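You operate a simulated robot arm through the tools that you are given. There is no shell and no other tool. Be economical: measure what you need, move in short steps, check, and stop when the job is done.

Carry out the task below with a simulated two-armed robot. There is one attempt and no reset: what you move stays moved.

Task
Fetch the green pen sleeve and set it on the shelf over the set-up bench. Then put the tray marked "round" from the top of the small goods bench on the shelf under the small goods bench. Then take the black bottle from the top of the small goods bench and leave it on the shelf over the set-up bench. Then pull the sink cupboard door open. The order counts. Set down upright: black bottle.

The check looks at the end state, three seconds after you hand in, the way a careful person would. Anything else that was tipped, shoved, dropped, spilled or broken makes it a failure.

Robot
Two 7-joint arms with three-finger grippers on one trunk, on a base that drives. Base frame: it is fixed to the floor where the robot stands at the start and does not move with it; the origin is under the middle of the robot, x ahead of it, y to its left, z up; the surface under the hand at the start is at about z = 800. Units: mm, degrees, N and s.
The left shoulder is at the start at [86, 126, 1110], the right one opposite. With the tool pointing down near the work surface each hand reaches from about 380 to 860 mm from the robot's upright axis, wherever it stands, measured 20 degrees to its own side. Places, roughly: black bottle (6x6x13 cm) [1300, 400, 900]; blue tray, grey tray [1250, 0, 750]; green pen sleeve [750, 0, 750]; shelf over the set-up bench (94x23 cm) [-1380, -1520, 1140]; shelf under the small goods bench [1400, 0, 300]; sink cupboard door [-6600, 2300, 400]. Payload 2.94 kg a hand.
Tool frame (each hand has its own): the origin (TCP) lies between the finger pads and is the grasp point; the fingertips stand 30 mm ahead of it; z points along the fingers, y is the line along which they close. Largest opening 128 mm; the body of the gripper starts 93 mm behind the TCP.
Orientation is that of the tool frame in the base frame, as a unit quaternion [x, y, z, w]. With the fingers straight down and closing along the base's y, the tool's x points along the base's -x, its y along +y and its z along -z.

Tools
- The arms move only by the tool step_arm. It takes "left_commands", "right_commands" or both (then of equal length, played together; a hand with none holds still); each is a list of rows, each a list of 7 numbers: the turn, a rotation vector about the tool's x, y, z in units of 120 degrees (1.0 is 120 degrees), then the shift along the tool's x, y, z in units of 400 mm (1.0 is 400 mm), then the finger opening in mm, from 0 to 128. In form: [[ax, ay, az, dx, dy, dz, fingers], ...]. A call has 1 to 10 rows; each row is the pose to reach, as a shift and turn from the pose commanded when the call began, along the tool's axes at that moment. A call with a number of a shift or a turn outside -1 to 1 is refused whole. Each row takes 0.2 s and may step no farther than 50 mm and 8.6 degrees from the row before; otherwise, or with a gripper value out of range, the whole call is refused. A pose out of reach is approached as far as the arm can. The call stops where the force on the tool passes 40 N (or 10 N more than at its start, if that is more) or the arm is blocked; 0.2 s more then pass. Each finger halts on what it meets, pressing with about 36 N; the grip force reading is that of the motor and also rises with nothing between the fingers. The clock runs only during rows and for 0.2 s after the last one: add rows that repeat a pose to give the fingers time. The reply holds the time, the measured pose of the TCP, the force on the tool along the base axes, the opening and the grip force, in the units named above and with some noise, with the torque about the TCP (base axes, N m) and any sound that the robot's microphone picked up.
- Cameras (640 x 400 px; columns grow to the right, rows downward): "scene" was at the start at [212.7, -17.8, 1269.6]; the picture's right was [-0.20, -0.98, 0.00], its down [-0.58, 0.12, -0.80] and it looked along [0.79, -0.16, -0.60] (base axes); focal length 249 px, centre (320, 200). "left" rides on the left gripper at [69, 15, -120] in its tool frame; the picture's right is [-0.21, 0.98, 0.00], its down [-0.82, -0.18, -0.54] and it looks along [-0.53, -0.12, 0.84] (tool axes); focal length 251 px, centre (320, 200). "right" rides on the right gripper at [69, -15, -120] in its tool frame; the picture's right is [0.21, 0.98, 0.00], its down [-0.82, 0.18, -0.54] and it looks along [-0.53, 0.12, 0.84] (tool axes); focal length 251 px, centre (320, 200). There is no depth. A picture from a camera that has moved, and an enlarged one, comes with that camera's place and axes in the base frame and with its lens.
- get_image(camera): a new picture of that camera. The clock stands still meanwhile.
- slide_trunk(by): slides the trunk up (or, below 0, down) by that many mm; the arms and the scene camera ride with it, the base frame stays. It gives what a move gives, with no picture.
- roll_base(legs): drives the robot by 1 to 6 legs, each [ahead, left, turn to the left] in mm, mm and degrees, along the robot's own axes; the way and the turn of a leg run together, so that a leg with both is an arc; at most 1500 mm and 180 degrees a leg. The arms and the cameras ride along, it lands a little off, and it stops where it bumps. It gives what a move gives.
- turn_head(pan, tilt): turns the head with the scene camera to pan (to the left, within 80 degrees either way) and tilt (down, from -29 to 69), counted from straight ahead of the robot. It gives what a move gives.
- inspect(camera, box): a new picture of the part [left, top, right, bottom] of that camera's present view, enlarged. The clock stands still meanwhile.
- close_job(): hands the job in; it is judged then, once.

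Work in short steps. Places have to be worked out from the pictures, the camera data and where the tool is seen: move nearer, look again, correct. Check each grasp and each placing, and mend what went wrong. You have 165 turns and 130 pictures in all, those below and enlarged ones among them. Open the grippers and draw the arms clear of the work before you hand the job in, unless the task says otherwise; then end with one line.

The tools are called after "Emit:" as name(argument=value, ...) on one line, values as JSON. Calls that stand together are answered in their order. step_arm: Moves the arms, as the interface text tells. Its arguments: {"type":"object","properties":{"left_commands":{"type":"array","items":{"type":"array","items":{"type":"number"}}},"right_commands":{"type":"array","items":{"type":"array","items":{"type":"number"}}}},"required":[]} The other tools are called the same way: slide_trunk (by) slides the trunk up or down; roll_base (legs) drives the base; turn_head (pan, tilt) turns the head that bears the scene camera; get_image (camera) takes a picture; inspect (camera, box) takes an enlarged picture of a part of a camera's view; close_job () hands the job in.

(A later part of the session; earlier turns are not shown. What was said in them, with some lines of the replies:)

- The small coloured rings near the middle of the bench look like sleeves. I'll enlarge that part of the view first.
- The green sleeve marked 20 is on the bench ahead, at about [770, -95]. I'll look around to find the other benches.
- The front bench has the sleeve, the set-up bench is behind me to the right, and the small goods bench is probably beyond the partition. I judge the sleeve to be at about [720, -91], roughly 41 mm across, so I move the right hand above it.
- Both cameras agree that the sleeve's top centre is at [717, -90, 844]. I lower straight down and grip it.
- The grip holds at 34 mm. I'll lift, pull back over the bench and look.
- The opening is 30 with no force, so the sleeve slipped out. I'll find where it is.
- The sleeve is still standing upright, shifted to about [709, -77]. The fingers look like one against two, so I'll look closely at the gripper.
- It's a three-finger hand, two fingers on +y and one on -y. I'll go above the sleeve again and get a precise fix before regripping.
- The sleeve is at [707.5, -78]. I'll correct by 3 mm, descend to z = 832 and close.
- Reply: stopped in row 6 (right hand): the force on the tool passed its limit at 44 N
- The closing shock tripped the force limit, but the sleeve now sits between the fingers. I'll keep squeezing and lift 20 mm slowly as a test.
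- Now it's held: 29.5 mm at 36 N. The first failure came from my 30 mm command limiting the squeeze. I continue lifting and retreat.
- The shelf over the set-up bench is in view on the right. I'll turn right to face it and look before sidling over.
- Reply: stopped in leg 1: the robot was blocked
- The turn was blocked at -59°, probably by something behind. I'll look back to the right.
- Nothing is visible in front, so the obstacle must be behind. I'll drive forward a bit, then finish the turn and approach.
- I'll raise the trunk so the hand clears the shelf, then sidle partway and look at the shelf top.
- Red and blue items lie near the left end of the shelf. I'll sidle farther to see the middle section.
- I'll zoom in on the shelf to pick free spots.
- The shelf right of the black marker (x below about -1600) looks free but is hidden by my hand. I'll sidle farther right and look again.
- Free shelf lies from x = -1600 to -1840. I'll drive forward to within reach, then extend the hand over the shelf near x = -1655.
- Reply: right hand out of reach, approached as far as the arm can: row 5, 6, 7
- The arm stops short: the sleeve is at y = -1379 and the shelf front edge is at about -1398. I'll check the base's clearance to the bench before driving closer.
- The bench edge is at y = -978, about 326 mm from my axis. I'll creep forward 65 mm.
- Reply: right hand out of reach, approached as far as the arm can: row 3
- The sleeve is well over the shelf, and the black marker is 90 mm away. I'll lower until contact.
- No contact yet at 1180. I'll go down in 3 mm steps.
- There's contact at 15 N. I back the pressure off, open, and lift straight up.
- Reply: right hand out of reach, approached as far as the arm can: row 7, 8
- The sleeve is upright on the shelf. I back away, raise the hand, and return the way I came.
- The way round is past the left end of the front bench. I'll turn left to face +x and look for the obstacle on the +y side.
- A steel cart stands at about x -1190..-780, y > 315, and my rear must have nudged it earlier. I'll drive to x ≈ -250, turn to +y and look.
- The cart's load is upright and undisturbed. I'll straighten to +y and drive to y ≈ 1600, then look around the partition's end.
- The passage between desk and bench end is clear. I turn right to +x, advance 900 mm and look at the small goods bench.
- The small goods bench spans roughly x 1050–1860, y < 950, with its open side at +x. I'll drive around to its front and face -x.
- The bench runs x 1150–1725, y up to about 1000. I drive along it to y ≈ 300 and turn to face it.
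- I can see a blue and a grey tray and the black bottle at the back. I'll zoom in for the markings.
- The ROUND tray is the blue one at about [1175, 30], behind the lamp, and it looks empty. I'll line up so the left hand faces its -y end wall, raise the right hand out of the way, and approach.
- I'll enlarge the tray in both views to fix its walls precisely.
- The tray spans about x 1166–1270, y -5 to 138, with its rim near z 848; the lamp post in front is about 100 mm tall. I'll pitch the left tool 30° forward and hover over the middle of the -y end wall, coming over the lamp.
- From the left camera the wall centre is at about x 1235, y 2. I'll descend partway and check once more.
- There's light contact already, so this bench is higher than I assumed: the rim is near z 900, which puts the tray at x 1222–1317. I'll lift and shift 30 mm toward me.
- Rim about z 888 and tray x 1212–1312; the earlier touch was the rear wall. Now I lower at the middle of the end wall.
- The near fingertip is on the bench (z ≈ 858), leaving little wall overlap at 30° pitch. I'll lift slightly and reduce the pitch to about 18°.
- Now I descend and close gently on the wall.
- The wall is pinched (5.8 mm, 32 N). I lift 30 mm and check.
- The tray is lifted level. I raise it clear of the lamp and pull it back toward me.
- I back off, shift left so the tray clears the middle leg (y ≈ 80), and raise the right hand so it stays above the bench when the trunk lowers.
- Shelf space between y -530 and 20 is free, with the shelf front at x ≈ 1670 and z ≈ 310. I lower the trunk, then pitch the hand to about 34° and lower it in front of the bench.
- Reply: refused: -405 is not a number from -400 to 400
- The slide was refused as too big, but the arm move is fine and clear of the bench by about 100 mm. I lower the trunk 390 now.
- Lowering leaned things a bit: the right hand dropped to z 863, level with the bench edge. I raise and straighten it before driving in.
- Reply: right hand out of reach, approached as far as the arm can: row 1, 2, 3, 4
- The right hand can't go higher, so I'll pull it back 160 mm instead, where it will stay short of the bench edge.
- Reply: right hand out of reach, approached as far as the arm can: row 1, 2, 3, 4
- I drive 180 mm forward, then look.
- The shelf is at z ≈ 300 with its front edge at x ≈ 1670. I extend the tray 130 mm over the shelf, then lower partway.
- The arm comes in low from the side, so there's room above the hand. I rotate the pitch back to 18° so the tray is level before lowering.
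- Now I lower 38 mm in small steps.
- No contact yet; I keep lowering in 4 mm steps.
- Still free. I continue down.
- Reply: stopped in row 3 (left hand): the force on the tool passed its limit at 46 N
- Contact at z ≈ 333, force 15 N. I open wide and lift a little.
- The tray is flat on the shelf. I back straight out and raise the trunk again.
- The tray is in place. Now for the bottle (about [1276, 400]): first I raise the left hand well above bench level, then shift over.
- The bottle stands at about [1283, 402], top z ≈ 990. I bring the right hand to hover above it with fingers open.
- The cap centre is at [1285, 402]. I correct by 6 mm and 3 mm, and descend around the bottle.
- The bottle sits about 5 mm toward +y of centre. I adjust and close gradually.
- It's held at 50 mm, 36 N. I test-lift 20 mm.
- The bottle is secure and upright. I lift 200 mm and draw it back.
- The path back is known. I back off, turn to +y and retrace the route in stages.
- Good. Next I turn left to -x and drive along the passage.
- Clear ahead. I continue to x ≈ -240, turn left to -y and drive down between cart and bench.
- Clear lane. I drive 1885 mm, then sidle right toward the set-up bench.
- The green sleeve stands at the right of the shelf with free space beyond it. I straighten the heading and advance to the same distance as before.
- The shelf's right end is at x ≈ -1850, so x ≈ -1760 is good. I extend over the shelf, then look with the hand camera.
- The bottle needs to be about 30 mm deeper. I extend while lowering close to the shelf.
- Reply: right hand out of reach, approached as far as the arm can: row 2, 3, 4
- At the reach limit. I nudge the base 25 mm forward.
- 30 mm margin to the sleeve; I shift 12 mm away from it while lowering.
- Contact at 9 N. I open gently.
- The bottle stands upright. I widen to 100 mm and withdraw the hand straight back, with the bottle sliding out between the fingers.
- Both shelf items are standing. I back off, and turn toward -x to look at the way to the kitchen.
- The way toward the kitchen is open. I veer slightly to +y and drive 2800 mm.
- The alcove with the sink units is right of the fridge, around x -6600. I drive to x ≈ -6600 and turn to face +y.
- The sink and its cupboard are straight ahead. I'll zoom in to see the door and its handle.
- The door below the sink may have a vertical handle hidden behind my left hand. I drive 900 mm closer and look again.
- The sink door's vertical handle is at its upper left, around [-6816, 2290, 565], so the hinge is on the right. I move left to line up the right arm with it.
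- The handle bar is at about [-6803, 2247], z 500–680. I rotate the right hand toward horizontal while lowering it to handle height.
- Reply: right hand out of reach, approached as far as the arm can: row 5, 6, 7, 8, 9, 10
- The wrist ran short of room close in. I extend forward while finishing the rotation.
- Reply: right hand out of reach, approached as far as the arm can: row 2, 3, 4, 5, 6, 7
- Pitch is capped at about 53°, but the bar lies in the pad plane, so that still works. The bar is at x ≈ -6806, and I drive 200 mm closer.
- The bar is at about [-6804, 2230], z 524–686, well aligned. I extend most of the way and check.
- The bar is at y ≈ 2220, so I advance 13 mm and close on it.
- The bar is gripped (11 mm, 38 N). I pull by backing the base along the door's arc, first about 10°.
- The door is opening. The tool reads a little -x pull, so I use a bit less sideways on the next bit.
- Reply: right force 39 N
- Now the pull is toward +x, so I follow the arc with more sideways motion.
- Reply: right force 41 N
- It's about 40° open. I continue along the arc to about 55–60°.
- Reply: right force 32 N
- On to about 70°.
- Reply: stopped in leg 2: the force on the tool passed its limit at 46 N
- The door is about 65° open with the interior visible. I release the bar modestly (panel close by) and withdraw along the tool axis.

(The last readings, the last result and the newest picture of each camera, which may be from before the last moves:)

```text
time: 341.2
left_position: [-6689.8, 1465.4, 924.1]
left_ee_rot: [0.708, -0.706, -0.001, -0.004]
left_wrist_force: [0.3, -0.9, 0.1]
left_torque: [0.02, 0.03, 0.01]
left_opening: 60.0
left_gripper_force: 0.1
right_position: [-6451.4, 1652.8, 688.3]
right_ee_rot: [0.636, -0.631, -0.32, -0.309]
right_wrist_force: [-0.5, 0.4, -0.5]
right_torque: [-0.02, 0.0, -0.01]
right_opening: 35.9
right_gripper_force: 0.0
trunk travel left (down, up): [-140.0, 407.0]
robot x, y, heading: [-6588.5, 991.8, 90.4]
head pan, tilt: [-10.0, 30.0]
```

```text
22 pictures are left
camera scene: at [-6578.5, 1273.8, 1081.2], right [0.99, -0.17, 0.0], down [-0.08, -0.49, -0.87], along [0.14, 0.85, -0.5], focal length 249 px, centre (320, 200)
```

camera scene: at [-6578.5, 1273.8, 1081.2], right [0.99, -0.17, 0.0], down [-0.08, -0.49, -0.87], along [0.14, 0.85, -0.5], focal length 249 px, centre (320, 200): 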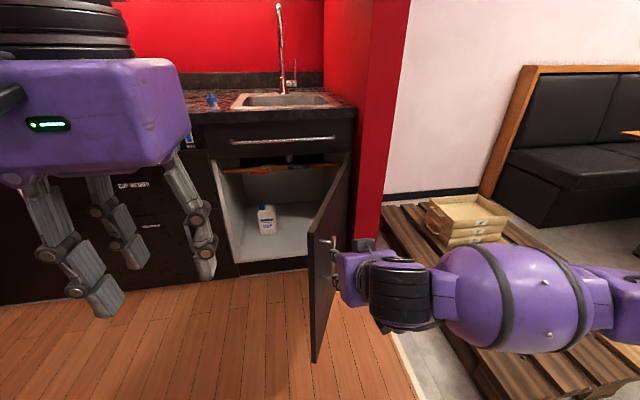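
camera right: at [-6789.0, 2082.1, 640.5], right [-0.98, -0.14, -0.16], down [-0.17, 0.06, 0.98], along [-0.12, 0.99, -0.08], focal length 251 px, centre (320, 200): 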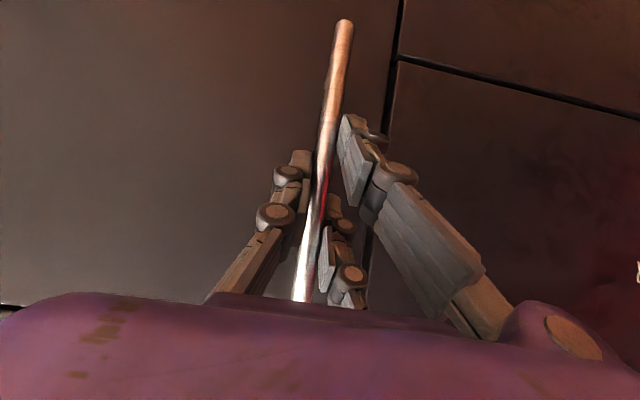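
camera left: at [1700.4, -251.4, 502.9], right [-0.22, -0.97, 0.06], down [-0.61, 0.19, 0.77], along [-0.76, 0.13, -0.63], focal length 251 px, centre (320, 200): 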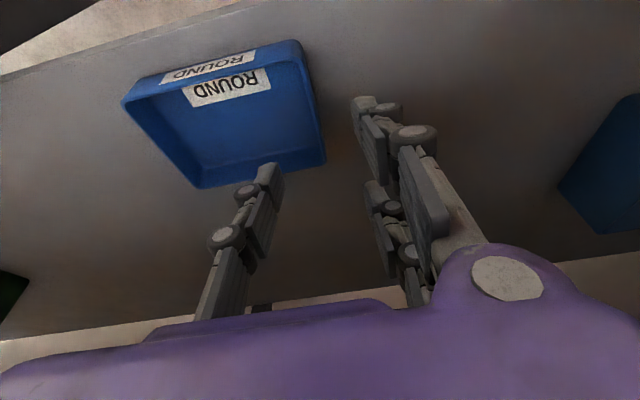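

The door stays open. I back straight away and confirm.

Emit:
roll_base(legs=[[-350, 0, 0]])

Emit:
get_image(camera="scene")

```text
time: 343.5
left_position: [-6685.7, 1123.7, 925.8]
left_ee_rot: [-0.705, 0.709, 0.0, 0.004]
left_wrist_force: [-0.6, 0.1, -0.2]
left_torque: [0.06, 0.0, 0.0]
left_opening: 60.0
left_gripper_force: 0.1
right_position: [-6445.4, 1309.5, 688.0]
right_ee_rot: [0.634, -0.633, -0.319, -0.309]
right_wrist_force: [0.3, -0.6, 0.4]
right_torque: [-0.01, 0.02, -0.02]
right_opening: 35.6
right_gripper_force: 0.1
trunk travel left (down, up): [-140.0, 407.0]
robot x, y, heading: [-6588.2, 652.9, 89.8]
head pan, tilt: [-10.0, 30.0]
```

```text
21 pictures are left
camera scene: at [-6575.5, 932.1, 1081.2], right [0.98, -0.17, 0.0], down [-0.09, -0.49, -0.87], along [0.15, 0.85, -0.5], focal length 249 px, centre (320, 200)
```

scene: 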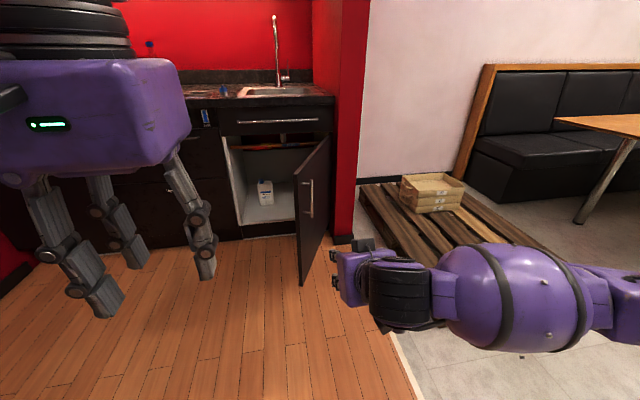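

The door stands open, both shelf items were placed upright, the tray is on the lower shelf, and the arms are clear. I'll hand in.

Emit:
step_arm(right_commands=[[0, 0, 0, 0, 0, 0, 100], [0, 0, 0, 0, 0, 0, 100]])

Emit:
close_job()

```text
time: 344.1
left_position: [-6686.0, 1125.4, 925.0]
left_ee_rot: [-0.706, 0.709, -0.001, 0.004]
left_wrist_force: [0.4, -0.6, 0.7]
left_torque: [0.03, -0.02, 0.02]
left_opening: 59.8
left_gripper_force: 0.0
right_position: [-6446.5, 1310.7, 689.1]
right_ee_rot: [0.634, -0.633, -0.319, -0.309]
right_wrist_force: [-0.1, -0.6, 0.7]
right_torque: [0.02, 0.04, 0.01]
right_opening: 100.2
right_gripper_force: 0.0
trunk travel left (down, up): [-140.0, 407.0]
robot x, y, heading: [-6588.5, 653.7, 89.7]
head pan, tilt: [-10.0, 30.0]
```

```text
The job is handed in.
```

I handed the job in with all four parts done in order: the green sleeve and the upright black bottle are on the shelf over the set-up bench, the "round" tray is on the shelf under the small goods bench, and the sink cupboard door is open about 65°. Early on, one turn was blocked by contact, probably with the steel cart; its load was still upright when I looked afterwards, but I could not tell whether the cart itself had moved.
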